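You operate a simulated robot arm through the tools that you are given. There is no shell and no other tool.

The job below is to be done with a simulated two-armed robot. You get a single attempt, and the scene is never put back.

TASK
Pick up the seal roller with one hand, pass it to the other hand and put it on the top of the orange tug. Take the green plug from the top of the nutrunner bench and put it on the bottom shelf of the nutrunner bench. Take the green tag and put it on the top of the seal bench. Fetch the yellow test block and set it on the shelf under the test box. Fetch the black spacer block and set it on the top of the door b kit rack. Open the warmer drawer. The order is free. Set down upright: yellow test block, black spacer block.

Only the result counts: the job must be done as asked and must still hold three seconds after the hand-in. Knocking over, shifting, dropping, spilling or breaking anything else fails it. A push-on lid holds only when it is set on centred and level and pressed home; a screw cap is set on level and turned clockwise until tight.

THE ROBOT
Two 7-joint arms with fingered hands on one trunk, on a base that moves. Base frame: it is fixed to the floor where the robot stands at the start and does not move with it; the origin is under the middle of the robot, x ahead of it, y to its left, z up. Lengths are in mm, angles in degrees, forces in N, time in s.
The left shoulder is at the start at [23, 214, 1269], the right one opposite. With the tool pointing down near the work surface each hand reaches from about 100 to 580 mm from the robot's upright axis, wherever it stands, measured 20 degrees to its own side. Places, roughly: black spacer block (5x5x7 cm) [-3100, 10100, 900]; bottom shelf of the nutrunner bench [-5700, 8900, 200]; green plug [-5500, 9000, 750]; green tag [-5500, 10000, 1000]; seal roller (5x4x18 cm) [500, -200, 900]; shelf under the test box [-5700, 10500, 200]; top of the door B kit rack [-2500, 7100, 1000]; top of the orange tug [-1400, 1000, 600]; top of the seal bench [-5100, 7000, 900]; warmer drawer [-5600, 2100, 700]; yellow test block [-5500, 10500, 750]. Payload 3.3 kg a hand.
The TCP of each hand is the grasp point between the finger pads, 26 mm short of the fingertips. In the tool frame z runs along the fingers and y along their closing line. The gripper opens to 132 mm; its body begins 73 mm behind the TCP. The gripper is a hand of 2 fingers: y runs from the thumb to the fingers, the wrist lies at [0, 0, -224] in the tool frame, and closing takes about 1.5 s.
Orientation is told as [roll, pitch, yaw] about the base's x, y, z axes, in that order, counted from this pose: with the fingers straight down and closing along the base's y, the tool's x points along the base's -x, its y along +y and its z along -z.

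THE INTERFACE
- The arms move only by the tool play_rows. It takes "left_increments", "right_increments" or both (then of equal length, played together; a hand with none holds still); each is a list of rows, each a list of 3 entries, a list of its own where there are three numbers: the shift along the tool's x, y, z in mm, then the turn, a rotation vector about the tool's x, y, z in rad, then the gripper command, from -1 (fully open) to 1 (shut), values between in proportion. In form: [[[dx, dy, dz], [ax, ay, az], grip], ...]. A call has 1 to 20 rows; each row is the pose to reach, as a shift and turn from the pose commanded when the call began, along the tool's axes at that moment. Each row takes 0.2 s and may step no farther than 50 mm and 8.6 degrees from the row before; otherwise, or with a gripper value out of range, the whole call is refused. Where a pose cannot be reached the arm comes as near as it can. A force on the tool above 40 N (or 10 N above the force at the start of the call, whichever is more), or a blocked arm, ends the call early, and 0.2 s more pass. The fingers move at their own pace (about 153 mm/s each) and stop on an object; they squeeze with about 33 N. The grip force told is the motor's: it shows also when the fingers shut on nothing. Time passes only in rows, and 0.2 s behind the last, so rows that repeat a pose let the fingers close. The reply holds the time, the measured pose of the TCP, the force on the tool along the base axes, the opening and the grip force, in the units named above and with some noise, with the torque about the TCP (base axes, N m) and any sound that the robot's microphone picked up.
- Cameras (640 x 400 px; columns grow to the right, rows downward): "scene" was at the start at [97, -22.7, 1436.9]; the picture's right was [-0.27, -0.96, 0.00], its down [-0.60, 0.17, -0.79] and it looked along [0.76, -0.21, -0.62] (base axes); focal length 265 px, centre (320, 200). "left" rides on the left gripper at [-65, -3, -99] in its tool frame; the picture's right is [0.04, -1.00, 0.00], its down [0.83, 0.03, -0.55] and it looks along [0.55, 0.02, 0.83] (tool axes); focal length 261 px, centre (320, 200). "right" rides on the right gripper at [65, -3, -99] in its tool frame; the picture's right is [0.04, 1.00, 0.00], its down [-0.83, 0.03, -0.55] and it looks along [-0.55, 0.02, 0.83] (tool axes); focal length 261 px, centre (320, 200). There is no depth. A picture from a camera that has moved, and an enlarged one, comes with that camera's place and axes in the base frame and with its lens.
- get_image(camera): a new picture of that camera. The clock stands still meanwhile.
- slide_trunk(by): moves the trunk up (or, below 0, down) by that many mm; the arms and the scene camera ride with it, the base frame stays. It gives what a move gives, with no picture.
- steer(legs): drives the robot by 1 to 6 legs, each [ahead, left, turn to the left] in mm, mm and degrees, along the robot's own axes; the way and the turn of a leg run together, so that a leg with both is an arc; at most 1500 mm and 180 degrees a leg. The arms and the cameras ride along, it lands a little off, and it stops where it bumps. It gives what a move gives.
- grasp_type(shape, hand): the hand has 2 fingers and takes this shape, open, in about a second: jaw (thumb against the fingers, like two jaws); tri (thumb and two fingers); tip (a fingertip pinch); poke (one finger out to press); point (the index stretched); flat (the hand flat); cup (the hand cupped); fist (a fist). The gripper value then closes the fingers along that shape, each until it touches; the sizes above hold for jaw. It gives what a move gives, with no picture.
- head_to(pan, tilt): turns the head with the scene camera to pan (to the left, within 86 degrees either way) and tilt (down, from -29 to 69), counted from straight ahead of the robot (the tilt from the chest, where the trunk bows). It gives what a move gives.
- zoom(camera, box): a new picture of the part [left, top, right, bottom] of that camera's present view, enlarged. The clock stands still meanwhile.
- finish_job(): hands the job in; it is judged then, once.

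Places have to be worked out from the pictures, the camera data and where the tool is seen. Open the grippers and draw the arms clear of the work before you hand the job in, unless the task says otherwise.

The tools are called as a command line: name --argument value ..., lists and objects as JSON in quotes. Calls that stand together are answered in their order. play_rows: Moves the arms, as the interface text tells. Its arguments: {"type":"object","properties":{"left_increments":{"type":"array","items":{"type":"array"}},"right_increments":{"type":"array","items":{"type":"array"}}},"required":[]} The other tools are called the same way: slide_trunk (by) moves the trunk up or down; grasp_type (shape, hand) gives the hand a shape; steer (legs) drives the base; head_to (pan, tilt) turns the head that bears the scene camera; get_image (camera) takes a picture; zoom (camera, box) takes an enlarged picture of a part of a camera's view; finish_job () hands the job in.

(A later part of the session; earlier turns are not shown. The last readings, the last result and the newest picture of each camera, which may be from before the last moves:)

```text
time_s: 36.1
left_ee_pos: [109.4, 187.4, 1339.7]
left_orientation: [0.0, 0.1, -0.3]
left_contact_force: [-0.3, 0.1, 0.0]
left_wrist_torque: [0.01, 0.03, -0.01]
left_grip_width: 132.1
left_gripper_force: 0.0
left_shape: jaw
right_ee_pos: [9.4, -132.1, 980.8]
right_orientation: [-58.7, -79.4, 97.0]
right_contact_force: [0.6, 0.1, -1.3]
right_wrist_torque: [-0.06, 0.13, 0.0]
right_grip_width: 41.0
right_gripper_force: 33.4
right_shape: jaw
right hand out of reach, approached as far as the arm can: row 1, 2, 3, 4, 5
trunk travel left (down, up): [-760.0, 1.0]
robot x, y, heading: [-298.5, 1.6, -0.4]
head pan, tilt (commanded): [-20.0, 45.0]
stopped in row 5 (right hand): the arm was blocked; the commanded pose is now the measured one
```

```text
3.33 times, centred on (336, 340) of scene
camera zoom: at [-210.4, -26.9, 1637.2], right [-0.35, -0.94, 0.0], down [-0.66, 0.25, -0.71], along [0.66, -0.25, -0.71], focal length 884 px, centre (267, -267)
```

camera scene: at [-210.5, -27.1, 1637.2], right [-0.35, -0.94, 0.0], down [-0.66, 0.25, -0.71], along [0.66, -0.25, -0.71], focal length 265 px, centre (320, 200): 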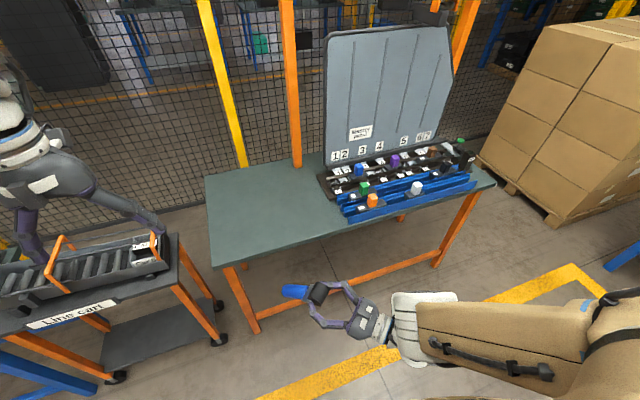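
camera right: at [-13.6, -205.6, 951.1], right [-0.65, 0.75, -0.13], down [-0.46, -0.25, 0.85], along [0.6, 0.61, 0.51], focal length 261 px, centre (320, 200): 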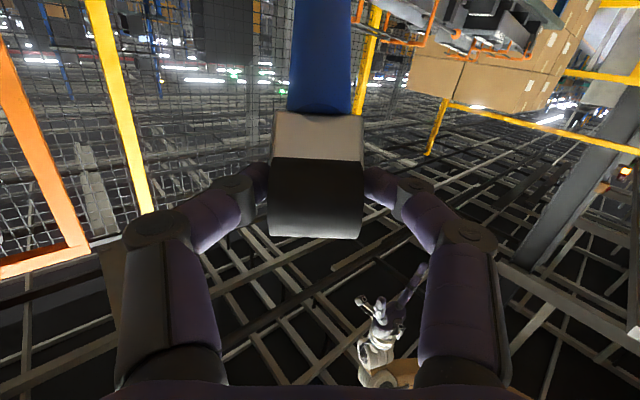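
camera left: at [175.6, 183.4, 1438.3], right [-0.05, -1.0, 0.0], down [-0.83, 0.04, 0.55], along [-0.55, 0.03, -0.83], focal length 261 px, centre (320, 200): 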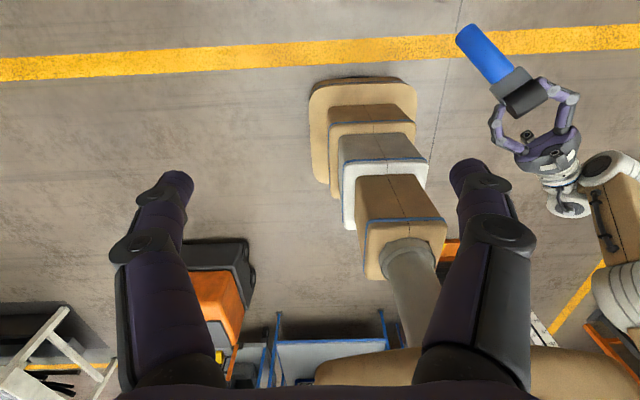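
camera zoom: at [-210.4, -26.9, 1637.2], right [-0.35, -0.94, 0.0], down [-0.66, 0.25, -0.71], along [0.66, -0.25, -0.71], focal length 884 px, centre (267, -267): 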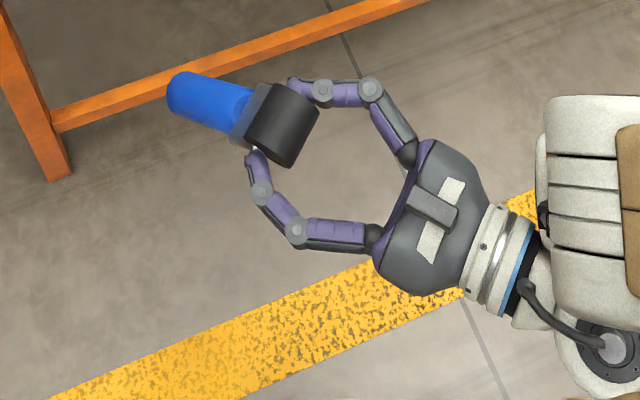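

Handle measured: from (52, -106, 951) to (111, -69, 888), so the grip point is about (80, -88, 921). I send the left hand to a pre-grasp point at (83, 14, 984), turned so that its fingers point right and down across the handle.

play_rows --left_increments '[[[2, -12, 25], [0.067, 0.034, -0.057], -1], [[4, -25, 51], [0.134, 0.067, -0.114], -1], [[6, -37, 76], [0.2, 0.101, -0.172], -1], [[7, -49, 102], [0.267, 0.134, -0.229], -1], [[9, -62, 127], [0.334, 0.168, -0.286], -1], [[11, -74, 153], [0.401, 0.201, -0.343], -1], [[13, -87, 178], [0.468, 0.235, -0.4], -1], [[15, -99, 203], [0.535, 0.268, -0.457], -1], [[17, -111, 229], [0.601, 0.302, -0.515], -1], [[19, -124, 254], [0.668, 0.336, -0.572], -1], [[20, -136, 280], [0.735, 0.369, -0.629], -1], [[22, -148, 305], [0.802, 0.403, -0.686], -1], [[24, -161, 331], [0.869, 0.436, -0.743], -1], [[26, -173, 356], [0.9355, 0.4697, -0.8004], -1], [[26, -173, 356], [0.9355, 0.4697, -0.8004], -1]]'

get_image --camera "left"

get_image --camera "scene"

```text
time_s: 39.4
left_ee_pos: [82.5, 15.1, 985.0]
left_orientation: [-44.9, 41.9, 32.1]
left_contact_force: [-0.1, -0.5, 0.5]
left_wrist_torque: [0.02, 0.03, -0.03]
left_grip_width: 132.1
left_gripper_force: 0.1
left_shape: jaw
right_ee_pos: [9.6, -132.1, 980.4]
right_orientation: [-59.1, -79.3, 97.2]
right_contact_force: [0.3, -0.1, -3.0]
right_wrist_torque: [-0.04, 0.12, 0.0]
right_grip_width: 41.2
right_gripper_force: 33.1
right_shape: jaw
trunk travel left (down, up): [-760.0, 1.0]
robot x, y, heading: [-296.6, -1.0, -0.4]
head pan, tilt (commanded): [-20.0, 45.0]
```

```text
taken
camera left: at [129.1, 123.8, 993.1], right [0.75, -0.36, 0.55], down [-0.54, 0.15, 0.83], along [-0.39, -0.92, -0.08], focal length 261 px, centre (320, 200)
```

left: 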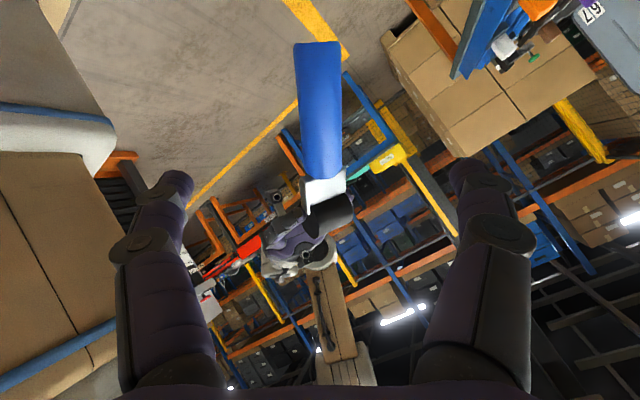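

```text
taken
camera scene: at [-210.2, -26.4, 1637.2], right [-0.35, -0.94, 0.0], down [-0.66, 0.25, -0.71], along [0.66, -0.25, -0.71], focal length 265 px, centre (320, 200)
```

scene: 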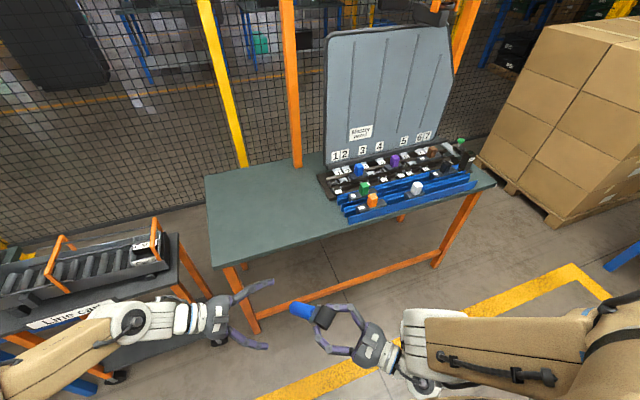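

The left hand is exactly at the pre-grasp pose and its camera shows the handle centred between the fingers. I advance 118 mm along the fingers.

play_rows --left_increments '[[[0, 0, 30], [0, 0, 0], -1], [[0, 0, 60], [0, 0, 0], -1], [[0, 0, 90], [0, 0, 0], -1], [[0, 0, 110], [0, 0, 0], -1], [[0, 0, 118], [0, 0, 0], -1], [[0, 0, 118], [0, 0, 0], -1]]'

get_image --camera "left"

zoom --camera "scene" --box '[200, 260, 424, 400]'

```text
time_s: 40.8
left_ee_pos: [73.4, -66.1, 949.8]
left_orientation: [-44.1, 41.6, 33.2]
left_contact_force: [-0.2, -1.2, 0.0]
left_wrist_torque: [0.02, -0.02, -0.03]
left_grip_width: 131.9
left_gripper_force: 0.0
left_shape: jaw
left hand out of reach, approached as far as the arm can: row 3, 4, 5, 6
right_ee_pos: [9.6, -132.3, 980.9]
right_orientation: [-59.1, -79.4, 97.3]
right_contact_force: [-0.1, -1.3, -2.6]
right_wrist_torque: [-0.06, 0.16, 0.0]
right_grip_width: 41.1
right_gripper_force: 33.3
right_shape: jaw
trunk travel left (down, up): [-760.0, 1.0]
robot x, y, heading: [-295.6, -1.0, -0.4]
head pan, tilt (commanded): [-20.0, 45.0]
```

```text
taken
camera left: at [118.2, 42.3, 961.7], right [0.75, -0.36, 0.55], down [-0.54, 0.14, 0.83], along [-0.38, -0.92, -0.09], focal length 261 px, centre (320, 200)
```

left: 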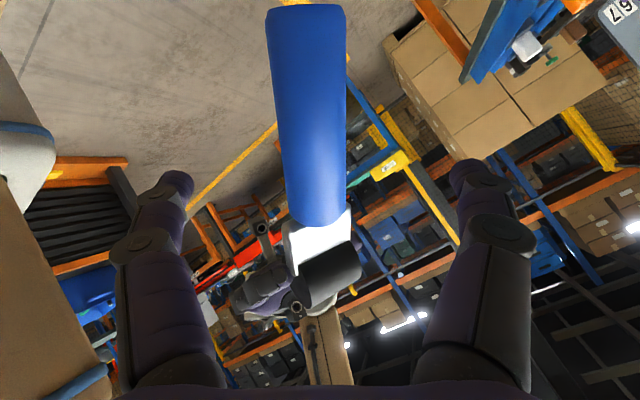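

```text
2.86 times, centred on (312, 330) of scene
camera zoom: at [-210.3, -27.0, 1637.2], right [-0.35, -0.94, 0.0], down [-0.66, 0.25, -0.71], along [0.66, -0.25, -0.71], focal length 758 px, centre (343, -171)
```

zoom: 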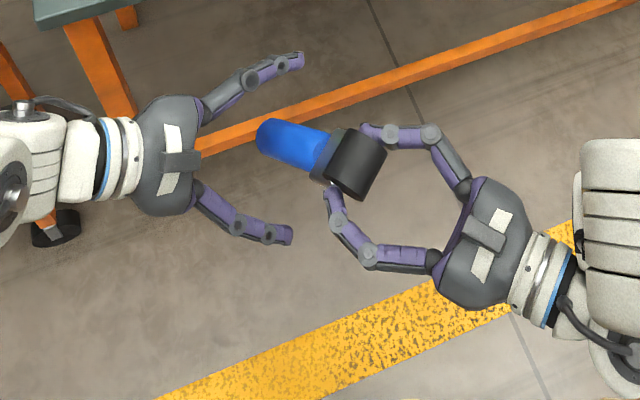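

The left arm stopped about 31 mm short (wrist reach). Tilting the hand 20 degrees about its closing axis shortens the needed reach while still closing square across the handle, so I tilt and then advance.

play_rows --left_increments '[[[0, 2, -5], [0, -0.09, 0], -1], [[0, 4, -5], [0, -0.18, 0], -1], [[-3, 4, -3], [0, -0.27, 0], -1], [[-5, 4, 5], [0, -0.349, 0], -1], [[-8, 4, 15], [0, -0.349, 0], -1], [[-10, 4, 25], [0, -0.349, 0], -1], [[-10, 4, 31], [0, -0.349, 0], -1], [[-10, 4, 31], [0, -0.349, 0], -1]]'

get_image --camera "left"

zoom --camera "scene" --box '[200, 260, 424, 400]'

```text
time_s: 42.5
left_ee_pos: [72.9, -96.6, 928.3]
left_orientation: [-35.9, 26.7, 47.7]
left_contact_force: [-0.3, -0.4, 0.4]
left_wrist_torque: [-0.02, 0.0, 0.02]
left_grip_width: 131.8
left_gripper_force: 0.1
left_shape: jaw
left hand out of reach, approached as far as the arm can: row 1, 2, 3
right_ee_pos: [9.9, -131.7, 981.2]
right_orientation: [-59.0, -79.3, 97.3]
right_contact_force: [-0.7, -0.1, -2.1]
right_wrist_torque: [-0.02, 0.11, 0.01]
right_grip_width: 40.9
right_gripper_force: 33.2
right_shape: jaw
trunk travel left (down, up): [-760.0, 1.0]
robot x, y, heading: [-293.4, 3.2, -0.2]
head pan, tilt (commanded): [-20.0, 45.0]
```

```text
taken
camera left: at [95.4, 11.5, 970.8], right [0.75, -0.38, 0.54], down [-0.63, -0.17, 0.76], along [-0.19, -0.91, -0.37], focal length 261 px, centre (320, 200)
```

left: 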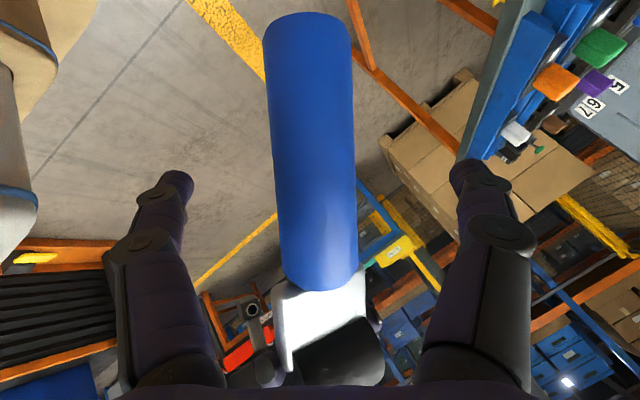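

```text
2.86 times, centred on (312, 330) of scene
camera zoom: at [-210.3, -26.4, 1637.2], right [-0.35, -0.94, 0.0], down [-0.66, 0.25, -0.71], along [0.66, -0.25, -0.71], focal length 758 px, centre (343, -171)
```

zoom: 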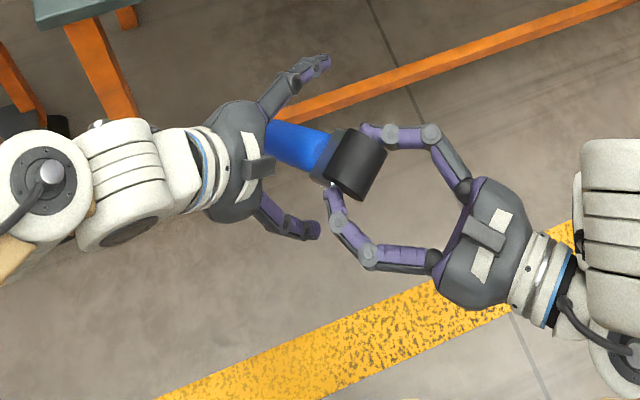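

The handle now fills the space between the left fingers at the TCP depth (about 118 mm) and is centred. I close the left hand on it while the right still holds.

play_rows --left_increments '[[[0, 0, 0], [0, 0, 0], 0], [[0, 0, 0], [0, 0, 0], 1], [[0, 0, 0], [0, 0, 0], 1], [[0, 0, 0], [0, 0, 0], 1], [[0, 0, 0], [0, 0, 0], 1], [[0, 0, 0], [0, 0, 0], 1], [[0, 0, 0], [0, 0, 0], 1]]'

get_image --camera "left"

```text
time_s: 44.1
left_ee_pos: [73.0, -96.4, 929.5]
left_orientation: [-35.9, 26.7, 47.9]
left_contact_force: [3.2, -2.7, -2.1]
left_wrist_torque: [0.02, 0.01, -0.02]
left_grip_width: 5.2
left_gripper_force: 32.7
left_shape: jaw
right_ee_pos: [9.7, -131.5, 981.3]
right_orientation: [-59.0, -79.3, 97.3]
right_contact_force: [-3.5, 3.2, -1.3]
right_wrist_torque: [0.13, 0.17, 0.29]
right_grip_width: 38.8
right_gripper_force: 33.4
right_shape: jaw
trunk travel left (down, up): [-760.0, 1.0]
robot x, y, heading: [-298.7, -1.5, -0.3]
head pan, tilt (commanded): [-20.0, 45.0]
```

```text
taken
camera left: at [95.4, 11.1, 971.0], right [0.75, -0.38, 0.54], down [-0.63, -0.17, 0.76], along [-0.19, -0.91, -0.37], focal length 261 px, centre (320, 200)
```

left: 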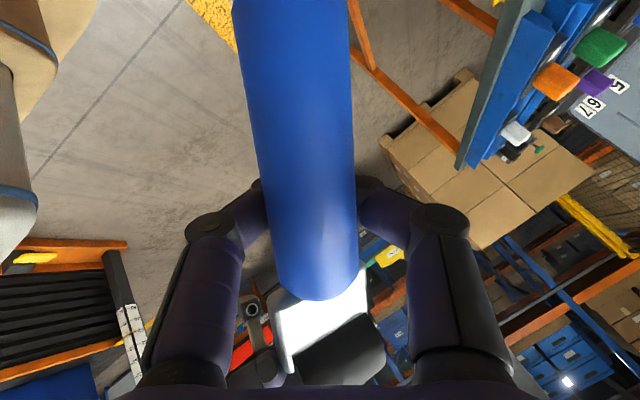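

The left fingers closed to 5 mm, i.e. they slipped around behind the handle instead of pinching it. I reopen the left hand and look at where the handle sits now.

play_rows --left_increments '[[[0, 0, 0], [0, 0, 0], 0], [[0, 0, 0], [0, 0, 0], -1], [[0, 0, 0], [0, 0, 0], -1], [[0, 0, 0], [0, 0, 0], -1], [[0, 0, 0], [0, 0, 0], -1], [[0, 0, 0], [0, 0, 0], -1]]'

get_image --camera "left"

zoom --camera "scene" --box '[200, 260, 424, 400]'

get_image --camera "right"

```text
time_s: 45.5
left_ee_pos: [73.0, -96.8, 928.0]
left_orientation: [-35.9, 26.6, 47.8]
left_contact_force: [-0.5, -0.6, 0.7]
left_wrist_torque: [-0.01, -0.01, 0.03]
left_grip_width: 131.9
left_gripper_force: 0.1
left_shape: jaw
right_ee_pos: [10.0, -131.8, 980.6]
right_orientation: [-59.1, -79.2, 97.3]
right_contact_force: [0.3, 0.6, -2.2]
right_wrist_torque: [-0.04, 0.08, 0.02]
right_grip_width: 39.0
right_gripper_force: 32.8
right_shape: jaw
trunk travel left (down, up): [-760.0, 1.0]
robot x, y, heading: [-298.2, -0.8, -0.4]
head pan, tilt (commanded): [-20.0, 45.0]
```

```text
taken
camera left: at [95.4, 11.2, 970.9], right [0.75, -0.38, 0.54], down [-0.63, -0.17, 0.76], along [-0.19, -0.91, -0.37], focal length 261 px, centre (320, 200)
```

left: 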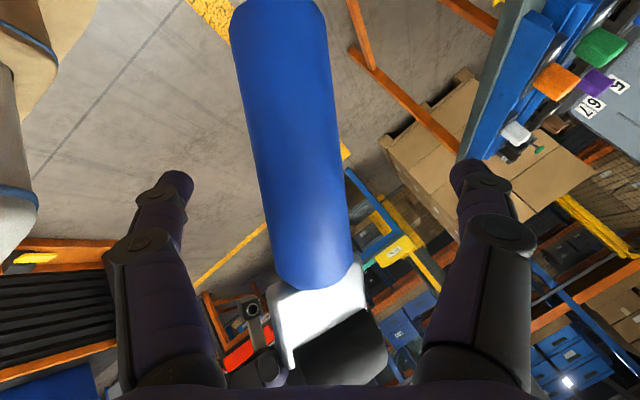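

```text
2.86 times, centred on (312, 330) of scene
camera zoom: at [-210.3, -26.8, 1637.2], right [-0.35, -0.94, 0.0], down [-0.66, 0.25, -0.71], along [0.66, -0.25, -0.71], focal length 758 px, centre (343, -171)
```

zoom: 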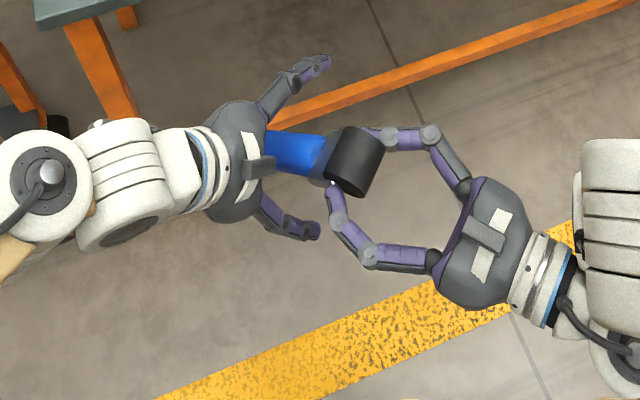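

```text
taken
camera right: at [-62.6, -205.3, 926.1], right [-0.62, 0.76, -0.2], down [-0.48, -0.16, 0.87], along [0.63, 0.63, 0.46], focal length 261 px, centre (320, 200)
```

right: 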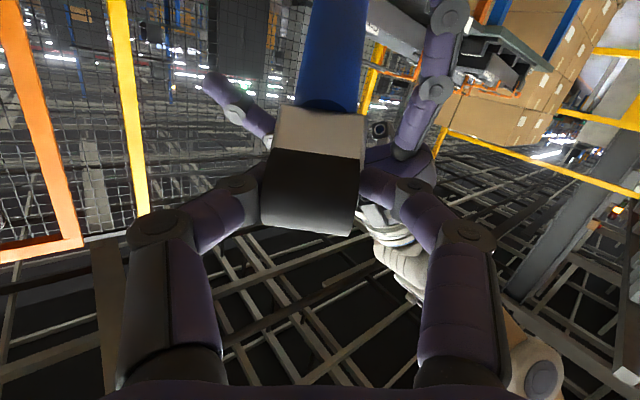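

After reopening, the handle axis sits about 8 mm palm-side of the TCP and 8 mm off to one side, so the curling fingertips wrapped behind it. I'll retract 32 mm so the fingertips themselves pinch across the diameter, shift 8 mm and straighten by about 7 degrees.

play_rows --left_increments '[[[0, 3, -10], [-0.02, 0, -0.04], -1], [[0, 6, -20], [-0.045, 0, -0.075], -1], [[0, 8, -32], [-0.07, 0, -0.11], -1], [[0, 8, -32], [-0.07, 0, -0.11], -1]]'

get_image --camera "left"

```text
time_s: 46.5
left_ee_pos: [60.1, -73.2, 947.9]
left_orientation: [-29.0, 30.0, 53.8]
left_contact_force: [-0.2, 0.7, 0.0]
left_wrist_torque: [0.04, -0.01, -0.01]
left_grip_width: 131.9
left_gripper_force: 0.0
left_shape: jaw
right_ee_pos: [9.9, -132.0, 980.9]
right_orientation: [-59.1, -79.3, 97.4]
right_contact_force: [-0.5, -0.5, -3.1]
right_wrist_torque: [-0.07, 0.13, 0.0]
right_grip_width: 38.6
right_gripper_force: 33.6
right_shape: jaw
trunk travel left (down, up): [-760.0, 1.0]
robot x, y, heading: [-296.9, -0.2, -0.3]
head pan, tilt (commanded): [-20.0, 45.0]
```

```text
taken
camera left: at [82.7, 34.3, 990.1], right [0.83, -0.35, 0.44], down [-0.53, -0.22, 0.82], along [-0.19, -0.91, -0.36], focal length 261 px, centre (320, 200)
```

left: 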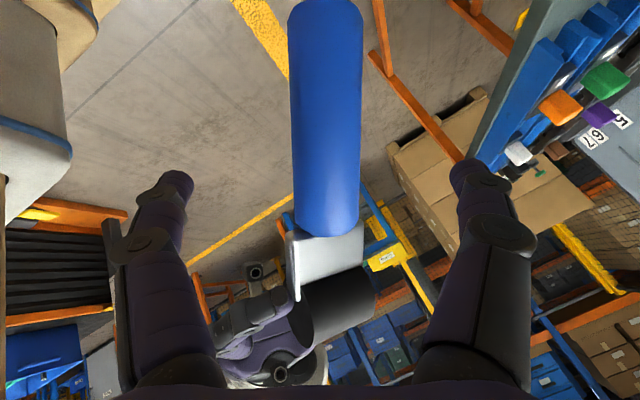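

The handle axis now lies at the fingertips (about 24 mm beyond the TCP) and is nearly centred. I shift 3 mm and close the left hand.

play_rows --left_increments '[[[0, -3, 0], [0, 0, 0], -0.3], [[0, -3, 0], [0, 0, 0], 0.2], [[0, -3, 0], [0, 0, 0], 0.6], [[0, -3, 0], [0, 0, 0], 1], [[0, -3, 0], [0, 0, 0], 1], [[0, -3, 0], [0, 0, 0], 1], [[0, -3, 0], [0, 0, 0], 1]]'

get_image --camera "left"

zoom --camera "scene" --box '[200, 260, 424, 400]'

```text
time_s: 48.1
left_ee_pos: [63.5, -74.8, 949.2]
left_orientation: [-28.9, 30.0, 53.9]
left_contact_force: [0.8, 1.0, -0.3]
left_wrist_torque: [0.02, -0.04, 0.08]
left_grip_width: 25.8
left_gripper_force: 32.8
left_shape: jaw
right_ee_pos: [9.9, -131.1, 980.8]
right_orientation: [-59.0, -79.3, 97.3]
right_contact_force: [-1.2, -2.0, -1.4]
right_wrist_torque: [-0.07, 0.08, -0.06]
right_grip_width: 39.0
right_gripper_force: 32.8
right_shape: jaw
trunk travel left (down, up): [-760.0, 1.0]
robot x, y, heading: [-299.1, -0.1, -0.3]
head pan, tilt (commanded): [-20.0, 45.0]
```

```text
taken
camera left: at [85.2, 33.6, 991.2], right [0.83, -0.35, 0.44], down [-0.53, -0.22, 0.82], along [-0.19, -0.91, -0.36], focal length 261 px, centre (320, 200)
```

left: 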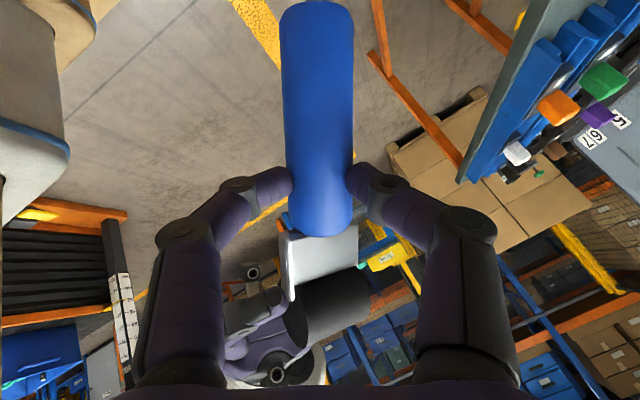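

```text
2.86 times, centred on (312, 330) of scene
camera zoom: at [-210.3, -26.7, 1637.2], right [-0.35, -0.94, 0.0], down [-0.66, 0.25, -0.71], along [0.66, -0.25, -0.71], focal length 758 px, centre (343, -171)
```

zoom: 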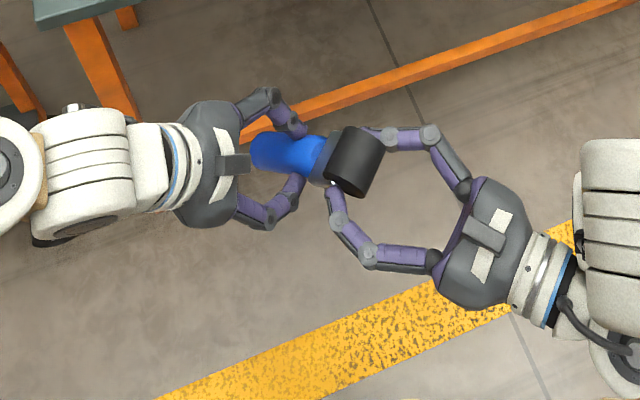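

The left hand now pinches the handle (26 mm reading, 33 N) and the picture shows both fingertips on its sides. I open the right hand.

play_rows --left_increments '[[[0, 0, 0], [0, 0, 0], 1], [[0, 0, 0], [0, 0, 0], 1], [[0, 0, 0], [0, 0, 0], 1], [[0, 0, 0], [0, 0, 0], 1], [[0, 0, 0], [0, 0, 0], 1], [[0, 0, 0], [0, 0, 0], 1]]' --right_increments '[[[0, 0, 0], [0, 0, 0], 1], [[0, 0, 0], [0, 0, 0], 0.6], [[0, 0, 0], [0, 0, 0], 0.2], [[0, 0, 0], [0, 0, 0], -0.3], [[0, 0, 0], [0, 0, 0], -1], [[0, 0, 0], [0, 0, 0], -1]]'

get_image --camera "left"

zoom --camera "scene" --box '[200, 260, 424, 400]'

```text
time_s: 49.5
left_ee_pos: [62.7, -73.4, 949.2]
left_orientation: [-29.0, 29.9, 53.8]
left_contact_force: [-1.2, 0.2, -0.3]
left_wrist_torque: [0.05, 0.01, -0.01]
left_grip_width: 25.1
left_gripper_force: 33.1
left_shape: jaw
right_ee_pos: [10.1, -130.8, 980.3]
right_orientation: [-59.0, -79.3, 97.4]
right_contact_force: [-0.1, 0.4, 0.3]
right_wrist_torque: [-0.02, 0.04, -0.01]
right_grip_width: 132.1
right_gripper_force: 0.1
right_shape: jaw
trunk travel left (down, up): [-760.0, 1.0]
robot x, y, heading: [-294.8, -0.7, -0.1]
head pan, tilt (commanded): [-20.0, 45.0]
```

```text
taken
camera left: at [85.1, 33.3, 991.3], right [0.83, -0.35, 0.44], down [-0.53, -0.22, 0.82], along [-0.19, -0.91, -0.36], focal length 261 px, centre (320, 200)
```

left: 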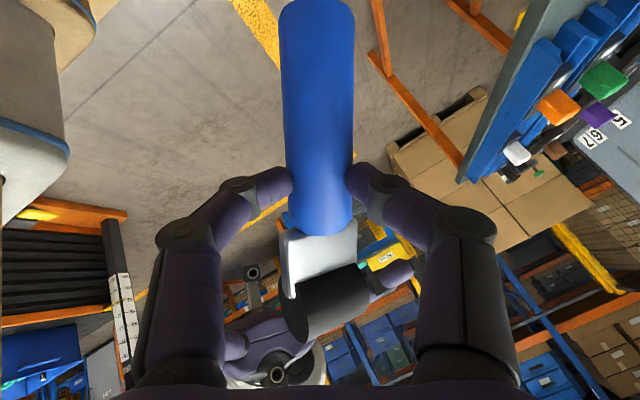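

```text
2.86 times, centred on (312, 330) of scene
camera zoom: at [-210.3, -26.8, 1637.2], right [-0.35, -0.94, 0.0], down [-0.66, 0.25, -0.71], along [0.66, -0.25, -0.71], focal length 758 px, centre (343, -171)
```

zoom: 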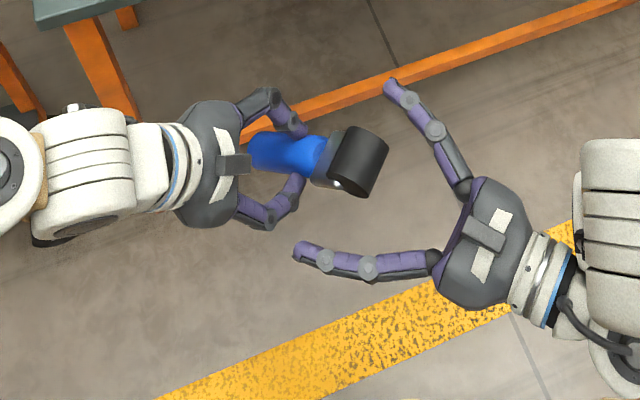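

The hand-over worked: the right hand is open and the left still holds the roller. I withdraw the right hand backward along its fingers and then outward, bringing it back to pointing down.

play_rows --right_increments '[[[0, -10, -15], [0, 0, 0], -1], [[0, -25, -30], [0, 0, 0], -1], [[0, -40, -45], [0, 0, 0], -1], [[0, -60, -60], [0, 0, 0], -1], [[0, -80, -60], [0, 0, 0], -1], [[0, -100, -60], [0, 0, 0], -1]]'

get_image --camera "scene"

```text
time_s: 51.0
left_ee_pos: [62.5, -74.4, 950.1]
left_orientation: [-29.0, 30.0, 53.8]
left_contact_force: [0.2, 1.0, 0.3]
left_wrist_torque: [0.08, -0.02, 0.07]
left_grip_width: 25.2
left_gripper_force: 32.7
left_shape: jaw
right_ee_pos: [32.3, -248.8, 988.3]
right_orientation: [-59.2, -79.5, 97.6]
right_contact_force: [-0.7, -0.2, 0.8]
right_wrist_torque: [0.0, 0.01, 0.02]
right_grip_width: 131.8
right_gripper_force: 0.0
right_shape: jaw
right hand out of reach, approached as far as the arm can: row 1, 2, 3, 4, 5, 6
trunk travel left (down, up): [-760.0, 1.0]
robot x, y, heading: [-292.4, 2.0, -0.3]
head pan, tilt (commanded): [-20.0, 45.0]
```

```text
taken
camera scene: at [-210.1, -27.3, 1637.2], right [-0.35, -0.94, 0.0], down [-0.66, 0.25, -0.71], along [0.66, -0.25, -0.71], focal length 265 px, centre (320, 200)
```

scene: 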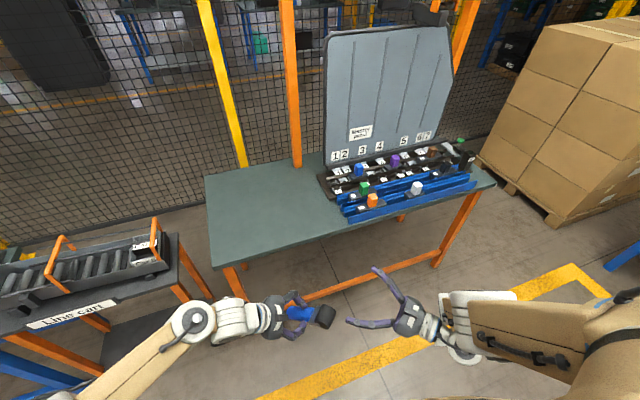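

The right hand is clear. I turn it back to pointing straight down at about 100 mm further right and 50 mm ahead.

play_rows --right_increments '[[[4, -8, -1], [0.029, 0.113, 0.051], -1], [[7, -16, -2], [0.058, 0.225, 0.102], -1], [[11, -24, -4], [0.087, 0.338, 0.153], -1], [[14, -33, -5], [0.116, 0.451, 0.204], -1], [[18, -41, -6], [0.145, 0.563, 0.255], -1], [[22, -49, -7], [0.174, 0.676, 0.306], -1], [[25, -57, -9], [0.204, 0.789, 0.356], -1], [[29, -65, -10], [0.233, 0.902, 0.407], -1], [[32, -73, -11], [0.262, 1.014, 0.458], -1], [[36, -82, -12], [0.291, 1.127, 0.509], -1], [[40, -90, -14], [0.32, 1.24, 0.56], -1], [[43, -98, -15], [0.349, 1.352, 0.611], -1], [[47, -106, -16], [0.378, 1.465, 0.662], -1], [[47, -106, -16], [0.378, 1.465, 0.662], -1]]'

head_to --pan 10 --tilt 50

get_image --camera "scene"

```text
time_s: 54.0
left_ee_pos: [62.6, -74.4, 949.7]
left_orientation: [-29.0, 30.0, 53.9]
left_contact_force: [1.0, 0.7, -0.4]
left_wrist_torque: [0.07, -0.02, 0.02]
left_grip_width: 25.3
left_gripper_force: 33.0
left_shape: jaw
right_ee_pos: [84.8, -345.9, 960.1]
right_orientation: [-0.2, 0.1, 0.1]
right_contact_force: [-0.5, -0.1, 0.1]
right_wrist_torque: [0.02, -0.03, 0.01]
right_grip_width: 131.9
right_gripper_force: 0.0
right_shape: jaw
right hand out of reach, approached as far as the arm can: row 1, 2
trunk travel left (down, up): [-760.0, 1.0]
robot x, y, heading: [-295.9, -0.0, -0.1]
head pan, tilt (commanded): [-20.0, 45.0]
```

```text
time_s: 54.9
left_ee_pos: [63.5, -74.8, 949.6]
left_orientation: [-29.0, 30.0, 53.9]
left_contact_force: [-1.0, 0.7, -0.6]
left_wrist_torque: [0.03, -0.06, 0.03]
left_grip_width: 25.3
left_gripper_force: 32.7
left_shape: jaw
right_ee_pos: [85.3, -345.9, 960.0]
right_orientation: [-0.1, 0.0, 0.0]
right_contact_force: [-0.2, -1.5, 0.1]
right_wrist_torque: [0.0, -0.05, -0.02]
right_grip_width: 131.9
right_gripper_force: 0.1
right_shape: jaw
trunk travel left (down, up): [-760.0, 1.0]
robot x, y, heading: [-295.6, 1.7, -0.3]
head pan, tilt (commanded): [10.0, 50.0]
```

```text
taken
camera scene: at [-210.6, 14.4, 1630.3], right [0.17, -0.99, 0.0], down [-0.76, -0.13, -0.64], along [0.63, 0.11, -0.77], focal length 265 px, centre (320, 200)
```

scene: 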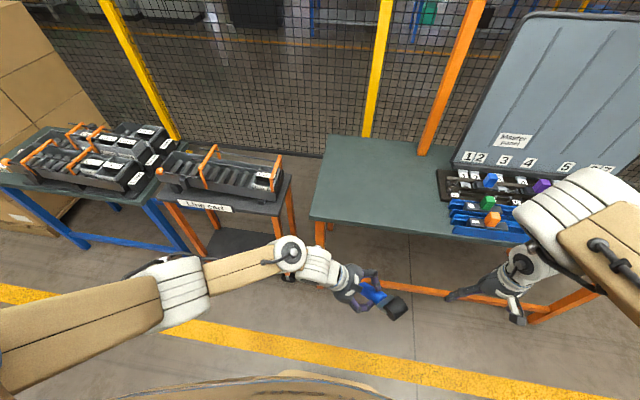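

The roller is safely in the left hand. The nearest furniture is about 690 mm from the robot's axis, so I can turn in place; I turn left 90 degrees first and look at the tug side.

steer --legs '[[0, 0, 90]]'

head_to --pan 30 --tilt 35

get_image --camera "scene"

```text
time_s: 59.2
left_ee_pos: [-228.7, 361.7, 948.8]
left_orientation: [-29.0, 30.0, 144.8]
left_contact_force: [-0.3, -0.2, 0.0]
left_wrist_torque: [-0.01, 0.06, -0.02]
left_grip_width: 24.9
left_gripper_force: 33.1
left_shape: jaw
right_ee_pos: [42.0, 389.0, 961.1]
right_orientation: [-0.1, 0.0, 91.0]
right_contact_force: [0.6, 0.7, 0.4]
right_wrist_torque: [-0.01, 0.02, 0.01]
right_grip_width: 132.2
right_gripper_force: 0.1
right_shape: jaw
trunk travel left (down, up): [-760.0, 1.0]
robot x, y, heading: [-298.3, -0.1, 90.6]
head pan, tilt (commanded): [10.0, 50.0]
```

```text
time_s: 60.0
left_ee_pos: [-228.7, 363.5, 948.9]
left_orientation: [-29.0, 30.0, 144.9]
left_contact_force: [-0.4, 0.9, 0.6]
left_wrist_torque: [0.04, 0.05, -0.04]
left_grip_width: 24.8
left_gripper_force: 32.8
left_shape: jaw
right_ee_pos: [42.4, 389.2, 959.5]
right_orientation: [-0.1, 0.0, 91.0]
right_contact_force: [-0.2, -0.6, -0.6]
right_wrist_torque: [0.01, -0.02, 0.01]
right_grip_width: 131.9
right_gripper_force: 0.0
right_shape: jaw
trunk travel left (down, up): [-760.0, 1.0]
robot x, y, heading: [-298.5, 5.0, 90.8]
head pan, tilt (commanded): [30.0, 35.0]
```

```text
taken
camera scene: at [-341.7, 87.7, 1652.0], right [0.86, 0.51, 0.0], down [0.29, -0.49, -0.82], along [-0.42, 0.7, -0.57], focal length 265 px, centre (320, 200)
```

scene: 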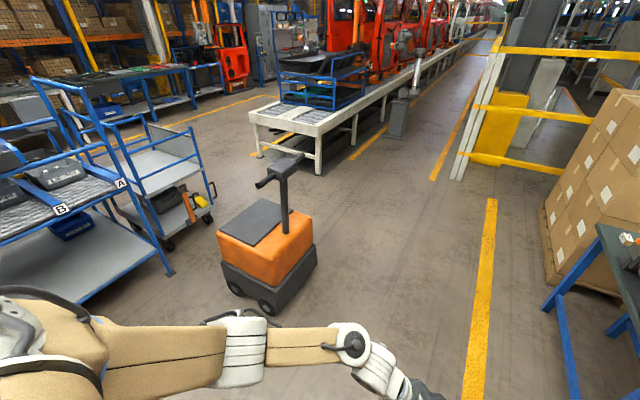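

The orange tug is visible: an orange body with a dark deck on top and a steering column at its front. I zoom in to measure the deck.

zoom --camera "scene" --box '[190, 140, 350, 320]'

```text
2.22 times, centred on (270, 230) of scene
camera zoom: at [-341.7, 87.7, 1652.0], right [0.86, 0.51, 0.0], down [0.29, -0.49, -0.82], along [-0.42, 0.7, -0.57], focal length 590 px, centre (431, 133)
```

zoom: 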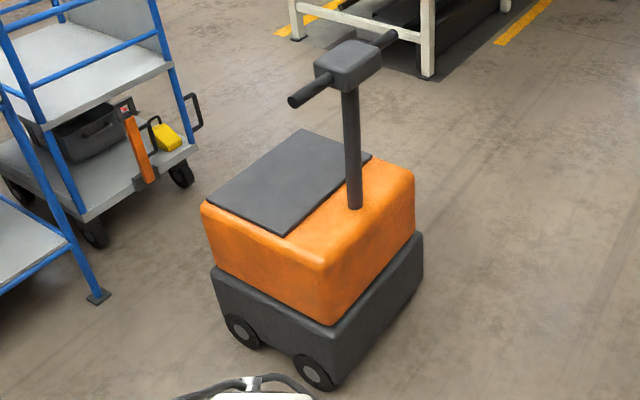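

The deck on the tug spans roughly x -1478 to -1204 and y 803 to 1187 at z about 600, with the steering column near (-1120, 990). Before driving up I turn the left hand to a near-vertical pose (tilted 20 degrees so the roller lies level, handle forward) over to the robot's left.

play_rows --left_increments '[[[-15, 3, -12], [-0.043, -0.045, 0.096], 1], [[-30, 6, -23], [-0.087, -0.091, 0.192], 1], [[-45, 9, -35], [-0.13, -0.136, 0.288], 1], [[-60, 12, -46], [-0.174, -0.182, 0.384], 1], [[-75, 15, -58], [-0.217, -0.227, 0.48], 1], [[-90, 18, -69], [-0.261, -0.273, 0.577], 1], [[-104, 20, -81], [-0.304, -0.318, 0.673], 1], [[-119, 23, -92], [-0.348, -0.364, 0.769], 1], [[-134, 26, -104], [-0.391, -0.409, 0.865], 1], [[-149, 29, -115], [-0.435, -0.454, 0.961], 1], [[-164, 32, -127], [-0.478, -0.5, 1.057], 1], [[-179, 35, -138], [-0.5214, -0.5453, 1.153], 1], [[-179, 35, -138], [-0.5214, -0.5453, 1.153], 1]]'

get_image --camera "left"

head_to --pan 20 --tilt 50

get_image --camera "scene"

```text
time_s: 62.8
left_ee_pos: [-454.4, 401.1, 948.6]
left_orientation: [0.0, -20.0, 90.7]
left_contact_force: [-1.0, 0.1, -0.2]
left_wrist_torque: [0.02, -0.01, 0.05]
left_grip_width: 24.4
left_gripper_force: 33.4
left_shape: jaw
right_ee_pos: [42.5, 389.0, 959.2]
right_orientation: [-0.2, 0.0, 90.9]
right_contact_force: [-0.2, 0.2, 0.2]
right_wrist_torque: [0.0, 0.01, 0.01]
right_grip_width: 132.0
right_gripper_force: 0.2
right_shape: jaw
trunk travel left (down, up): [-760.0, 1.0]
robot x, y, heading: [-298.7, 1.9, 90.6]
head pan, tilt (commanded): [30.0, 35.0]
```

```text
taken
camera left: at [-451.0, 427.8, 1063.3], right [1.0, -0.02, -0.01], down [-0.02, -0.97, 0.23], along [-0.02, -0.23, -0.97], focal length 261 px, centre (320, 200)
```

left: 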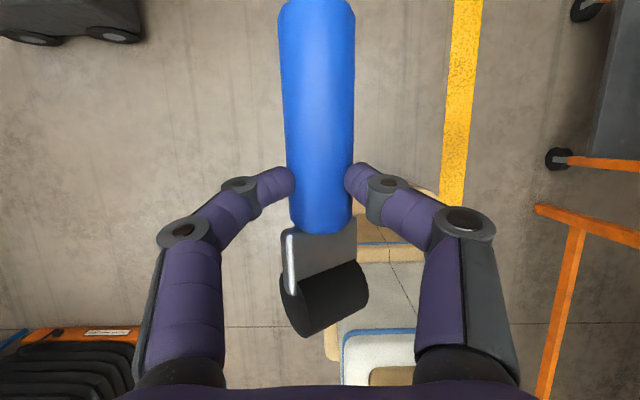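

```text
time_s: 63.6
left_ee_pos: [-452.4, 400.7, 948.2]
left_orientation: [-0.1, -20.0, 90.8]
left_contact_force: [-0.1, -0.2, -0.5]
left_wrist_torque: [0.03, -0.01, -0.02]
left_grip_width: 24.2
left_gripper_force: 32.9
left_shape: jaw
right_ee_pos: [43.0, 389.7, 959.9]
right_orientation: [0.0, 0.0, 91.1]
right_contact_force: [-0.2, -0.4, 0.1]
right_wrist_torque: [0.0, -0.01, 0.01]
right_grip_width: 132.2
right_gripper_force: 0.0
right_shape: jaw
trunk travel left (down, up): [-760.0, 1.0]
robot x, y, heading: [-294.1, 0.9, 90.6]
head pan, tilt (commanded): [20.0, 50.0]
```

```text
taken
camera scene: at [-324.4, 84.0, 1630.3], right [0.94, 0.35, 0.0], down [0.27, -0.72, -0.64], along [-0.23, 0.6, -0.77], focal length 265 px, centre (320, 200)
```

scene: 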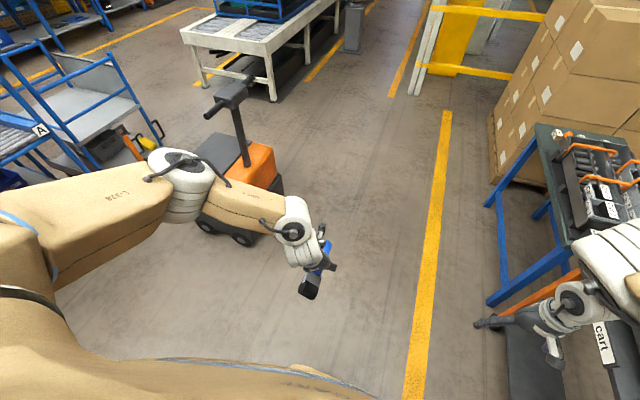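

The roller lies level in the left hand with its handle forward. I now strafe left about 860 mm, keeping y near 0, and then look at the tug again.

steer --legs '[[0, 860, 0]]'

head_to --pan 5 --tilt 45

get_image --camera "scene"

```text
time_s: 68.2
left_ee_pos: [-1326.7, 389.1, 948.5]
left_orientation: [0.0, -20.0, 91.0]
left_contact_force: [0.0, 0.3, 1.0]
left_wrist_torque: [-0.01, -0.01, 0.01]
left_grip_width: 24.3
left_gripper_force: 33.3
left_shape: jaw
right_ee_pos: [-830.4, 378.4, 961.1]
right_orientation: [0.0, 0.0, 91.0]
right_contact_force: [0.8, 0.5, 0.1]
right_wrist_torque: [-0.02, -0.04, 0.01]
right_grip_width: 132.2
right_gripper_force: 0.1
right_shape: jaw
trunk travel left (down, up): [-760.0, 1.0]
robot x, y, heading: [-1169.5, -10.8, 90.6]
head pan, tilt (commanded): [20.0, 50.0]
```

```text
time_s: 68.9
left_ee_pos: [-1324.7, 388.9, 949.5]
left_orientation: [0.0, -20.0, 90.9]
left_contact_force: [-0.6, -0.4, -0.2]
left_wrist_torque: [0.01, 0.0, -0.02]
left_grip_width: 24.5
left_gripper_force: 32.9
left_shape: jaw
right_ee_pos: [-830.1, 378.1, 959.6]
right_orientation: [-0.1, 0.0, 91.0]
right_contact_force: [-0.1, 0.8, 0.5]
right_wrist_torque: [0.02, -0.02, 0.04]
right_grip_width: 131.7
right_gripper_force: 0.1
right_shape: jaw
trunk travel left (down, up): [-760.0, 1.0]
robot x, y, heading: [-1169.9, -4.4, 90.7]
head pan, tilt (commanded): [5.0, 45.0]
```

```text
taken
camera scene: at [-1177.7, 82.4, 1637.2], right [0.99, 0.1, 0.0], down [0.07, -0.7, -0.71], along [-0.07, 0.7, -0.71], focal length 265 px, centre (320, 200)
```

scene: 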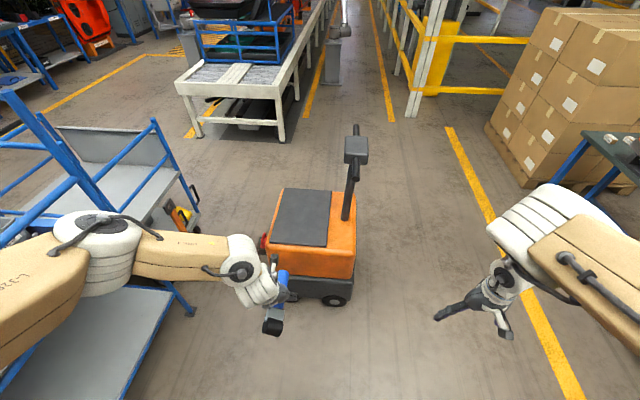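

From two views the deck is at z 595, spanning x -1480 to -1212 and y 808 to 1190; the tug's near side is at about y 750. I drive ahead 420 mm to y about 416, which leaves the base clear of the tug.

steer --legs '[[420, 0, 0]]'

get_image --camera "scene"

get_image --camera "left"

```text
time_s: 71.5
left_ee_pos: [-1327.6, 809.1, 948.2]
left_orientation: [0.0, -19.9, 90.5]
left_contact_force: [0.3, 0.3, 0.1]
left_wrist_torque: [0.06, -0.02, 0.0]
left_grip_width: 24.3
left_gripper_force: 33.3
left_shape: jaw
right_ee_pos: [-831.3, 793.6, 960.3]
right_orientation: [-0.1, 0.0, 90.7]
right_contact_force: [0.9, 0.1, 0.5]
right_wrist_torque: [-0.02, 0.02, 0.02]
right_grip_width: 131.9
right_gripper_force: 0.1
right_shape: jaw
trunk travel left (down, up): [-760.0, 1.0]
robot x, y, heading: [-1172.8, 406.8, 90.3]
head pan, tilt (commanded): [5.0, 45.0]
```

```text
taken
camera scene: at [-1180.8, 500.6, 1637.1], right [1.0, 0.09, 0.0], down [0.07, -0.7, -0.71], along [-0.07, 0.7, -0.71], focal length 265 px, centre (320, 200)
```

scene: 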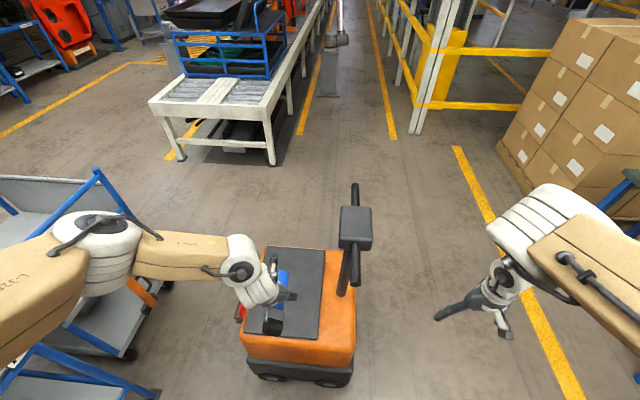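

```text
taken
camera left: at [-1324.5, 835.9, 1062.9], right [1.0, -0.03, -0.01], down [-0.03, -0.97, 0.24], along [-0.02, -0.23, -0.97], focal length 261 px, centre (320, 200)
```

left: 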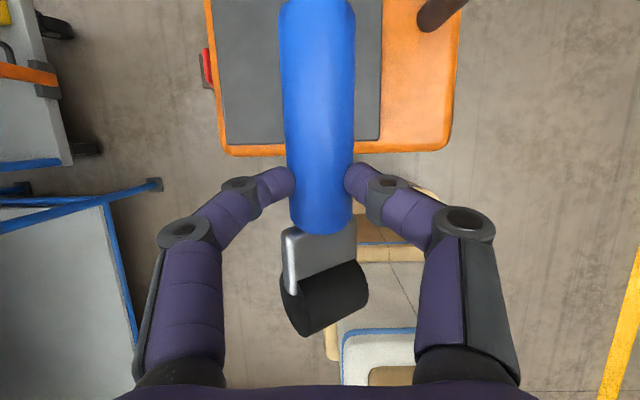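

The left hand hovers before the deck at (-1328, 809, 948). I move it 150 mm forward and 17 mm left at this height, then lower the trunk 290 mm.

play_rows --left_increments '[[[-35, 4, 13], [0, 0, 0], 1], [[-70, 8, 26], [0, 0, 0], 1], [[-105, 12, 38], [0, 0, 0], 1], [[-141, 17, 51], [0, 0, 0], 1], [[-141, 17, 51], [0, 0, 0], 1]]'

slide_trunk --by -250

get_image --camera "left"

get_image --camera "scene"

```text
time_s: 72.7
left_ee_pos: [-1342.9, 946.6, 954.9]
left_orientation: [-0.1, -20.0, 90.4]
left_contact_force: [-0.8, 0.4, 0.0]
left_wrist_torque: [0.03, -0.01, -0.01]
left_grip_width: 23.3
left_gripper_force: 33.0
left_shape: jaw
left hand out of reach, approached as far as the arm can: row 4, 5
right_ee_pos: [-831.8, 793.7, 959.7]
right_orientation: [-0.2, -0.1, 90.5]
right_contact_force: [0.6, 0.2, 0.3]
right_wrist_torque: [0.02, 0.0, -0.01]
right_grip_width: 132.1
right_gripper_force: 0.2
right_shape: jaw
trunk travel left (down, up): [-760.0, 1.0]
robot x, y, heading: [-1175.1, 409.1, 90.2]
head pan, tilt (commanded): [5.0, 45.0]
```

```text
time_s: 75.3
left_ee_pos: [-1342.9, 943.3, 704.5]
left_orientation: [-0.1, -20.0, 90.5]
left_contact_force: [0.1, 0.3, -0.2]
left_wrist_torque: [0.01, 0.0, 0.02]
left_grip_width: 23.3
left_gripper_force: 33.3
left_shape: jaw
right_ee_pos: [-831.4, 793.4, 710.3]
right_orientation: [-0.1, 0.0, 90.6]
right_contact_force: [-1.5, -0.6, 0.3]
right_wrist_torque: [0.0, 0.01, 0.04]
right_grip_width: 131.8
right_gripper_force: 0.0
right_shape: jaw
trunk travel left (down, up): [-510.0, 251.0]
robot x, y, heading: [-1174.3, 406.2, 90.3]
head pan, tilt (commanded): [5.0, 45.0]
```

```text
taken
camera left: at [-1341.0, 971.2, 818.4], right [1.0, -0.03, -0.01], down [-0.03, -0.97, 0.23], along [-0.02, -0.23, -0.97], focal length 261 px, centre (320, 200)
```

left: 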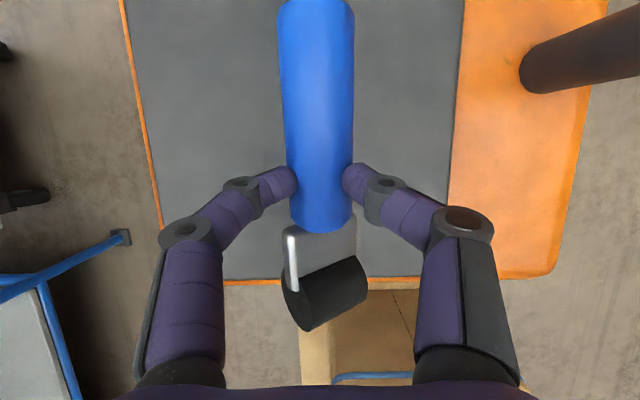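

```text
taken
camera scene: at [-1180.8, 505.4, 1387.1], right [1.0, 0.09, 0.0], down [0.07, -0.7, -0.71], along [-0.07, 0.7, -0.71], focal length 265 px, centre (320, 200)
```

scene: 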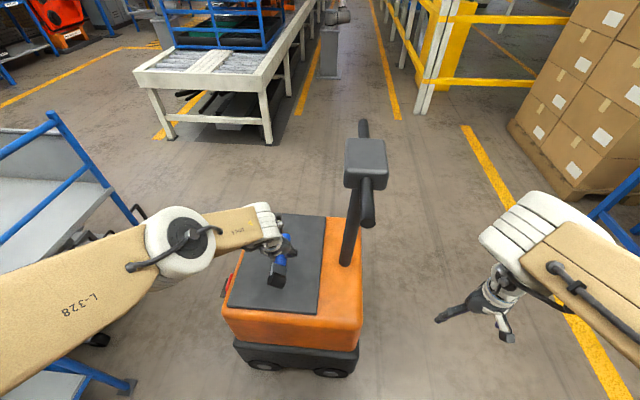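

The roller hangs level over the deck: head near y 883, far end near 1040, well inside the deck edges. I lower the trunk 48 mm, then descend with the arm in small steps to feel the contact.

slide_trunk --by -48

play_rows --left_increments '[[[1.4, 0, 3.8], [0, 0, 0], 1], [[2.7, 0, 7.5], [0, 0, 0], 1], [[4.1, 0, 11.3], [0, 0, 0], 1]]'

zoom --camera "scene" --box '[200, 190, 400, 340]'

```text
time_s: 76.2
left_ee_pos: [-1344.0, 942.3, 657.4]
left_orientation: [0.0, -20.1, 90.5]
left_contact_force: [-0.6, -0.1, -0.4]
left_wrist_torque: [-0.02, -0.02, 0.0]
left_grip_width: 16.0
left_gripper_force: 33.8
left_shape: jaw
right_ee_pos: [-832.0, 793.6, 661.4]
right_orientation: [-0.2, 0.0, 90.6]
right_contact_force: [0.1, 0.3, 0.2]
right_wrist_torque: [0.05, 0.02, -0.03]
right_grip_width: 132.0
right_gripper_force: 0.0
right_shape: jaw
trunk travel left (down, up): [-462.0, 299.0]
robot x, y, heading: [-1178.6, 403.8, 90.0]
head pan, tilt (commanded): [5.0, 45.0]
```

```text
time_s: 77.0
left_ee_pos: [-1344.3, 944.4, 644.1]
left_orientation: [0.0, -20.0, 90.5]
left_contact_force: [-0.2, 0.9, -0.1]
left_wrist_torque: [0.01, 0.0, 0.0]
left_grip_width: 16.0
left_gripper_force: 32.8
left_shape: jaw
right_ee_pos: [-831.7, 792.4, 662.0]
right_orientation: [-0.1, 0.0, 90.6]
right_contact_force: [-0.7, 0.0, 0.1]
right_wrist_torque: [-0.04, 0.01, 0.03]
right_grip_width: 132.1
right_gripper_force: 0.0
right_shape: jaw
trunk travel left (down, up): [-462.0, 299.0]
robot x, y, heading: [-1173.7, 408.1, 90.1]
head pan, tilt (commanded): [5.0, 45.0]
```

```text
2.67 times, centred on (300, 265) of scene
camera zoom: at [-1180.8, 509.0, 1338.8], right [1.0, 0.09, 0.0], down [0.07, -0.7, -0.71], along [-0.07, 0.7, -0.71], focal length 708 px, centre (373, 27)
```

zoom: 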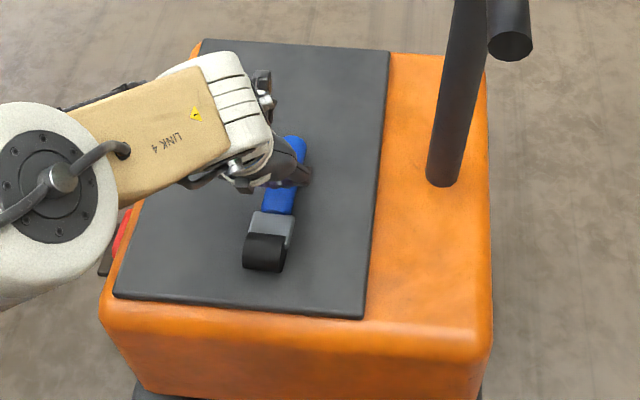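

The grip width has crept to 16 mm, so the handle may be slipping in the fingertips; I check the left camera before releasing.

get_image --camera "left"

```text
taken
camera left: at [-1341.5, 971.0, 758.7], right [1.0, -0.03, -0.01], down [-0.03, -0.97, 0.23], along [-0.02, -0.23, -0.97], focal length 261 px, centre (320, 200)
```

left: 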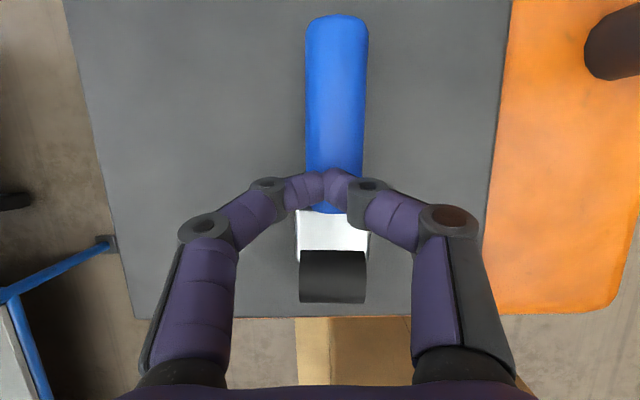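

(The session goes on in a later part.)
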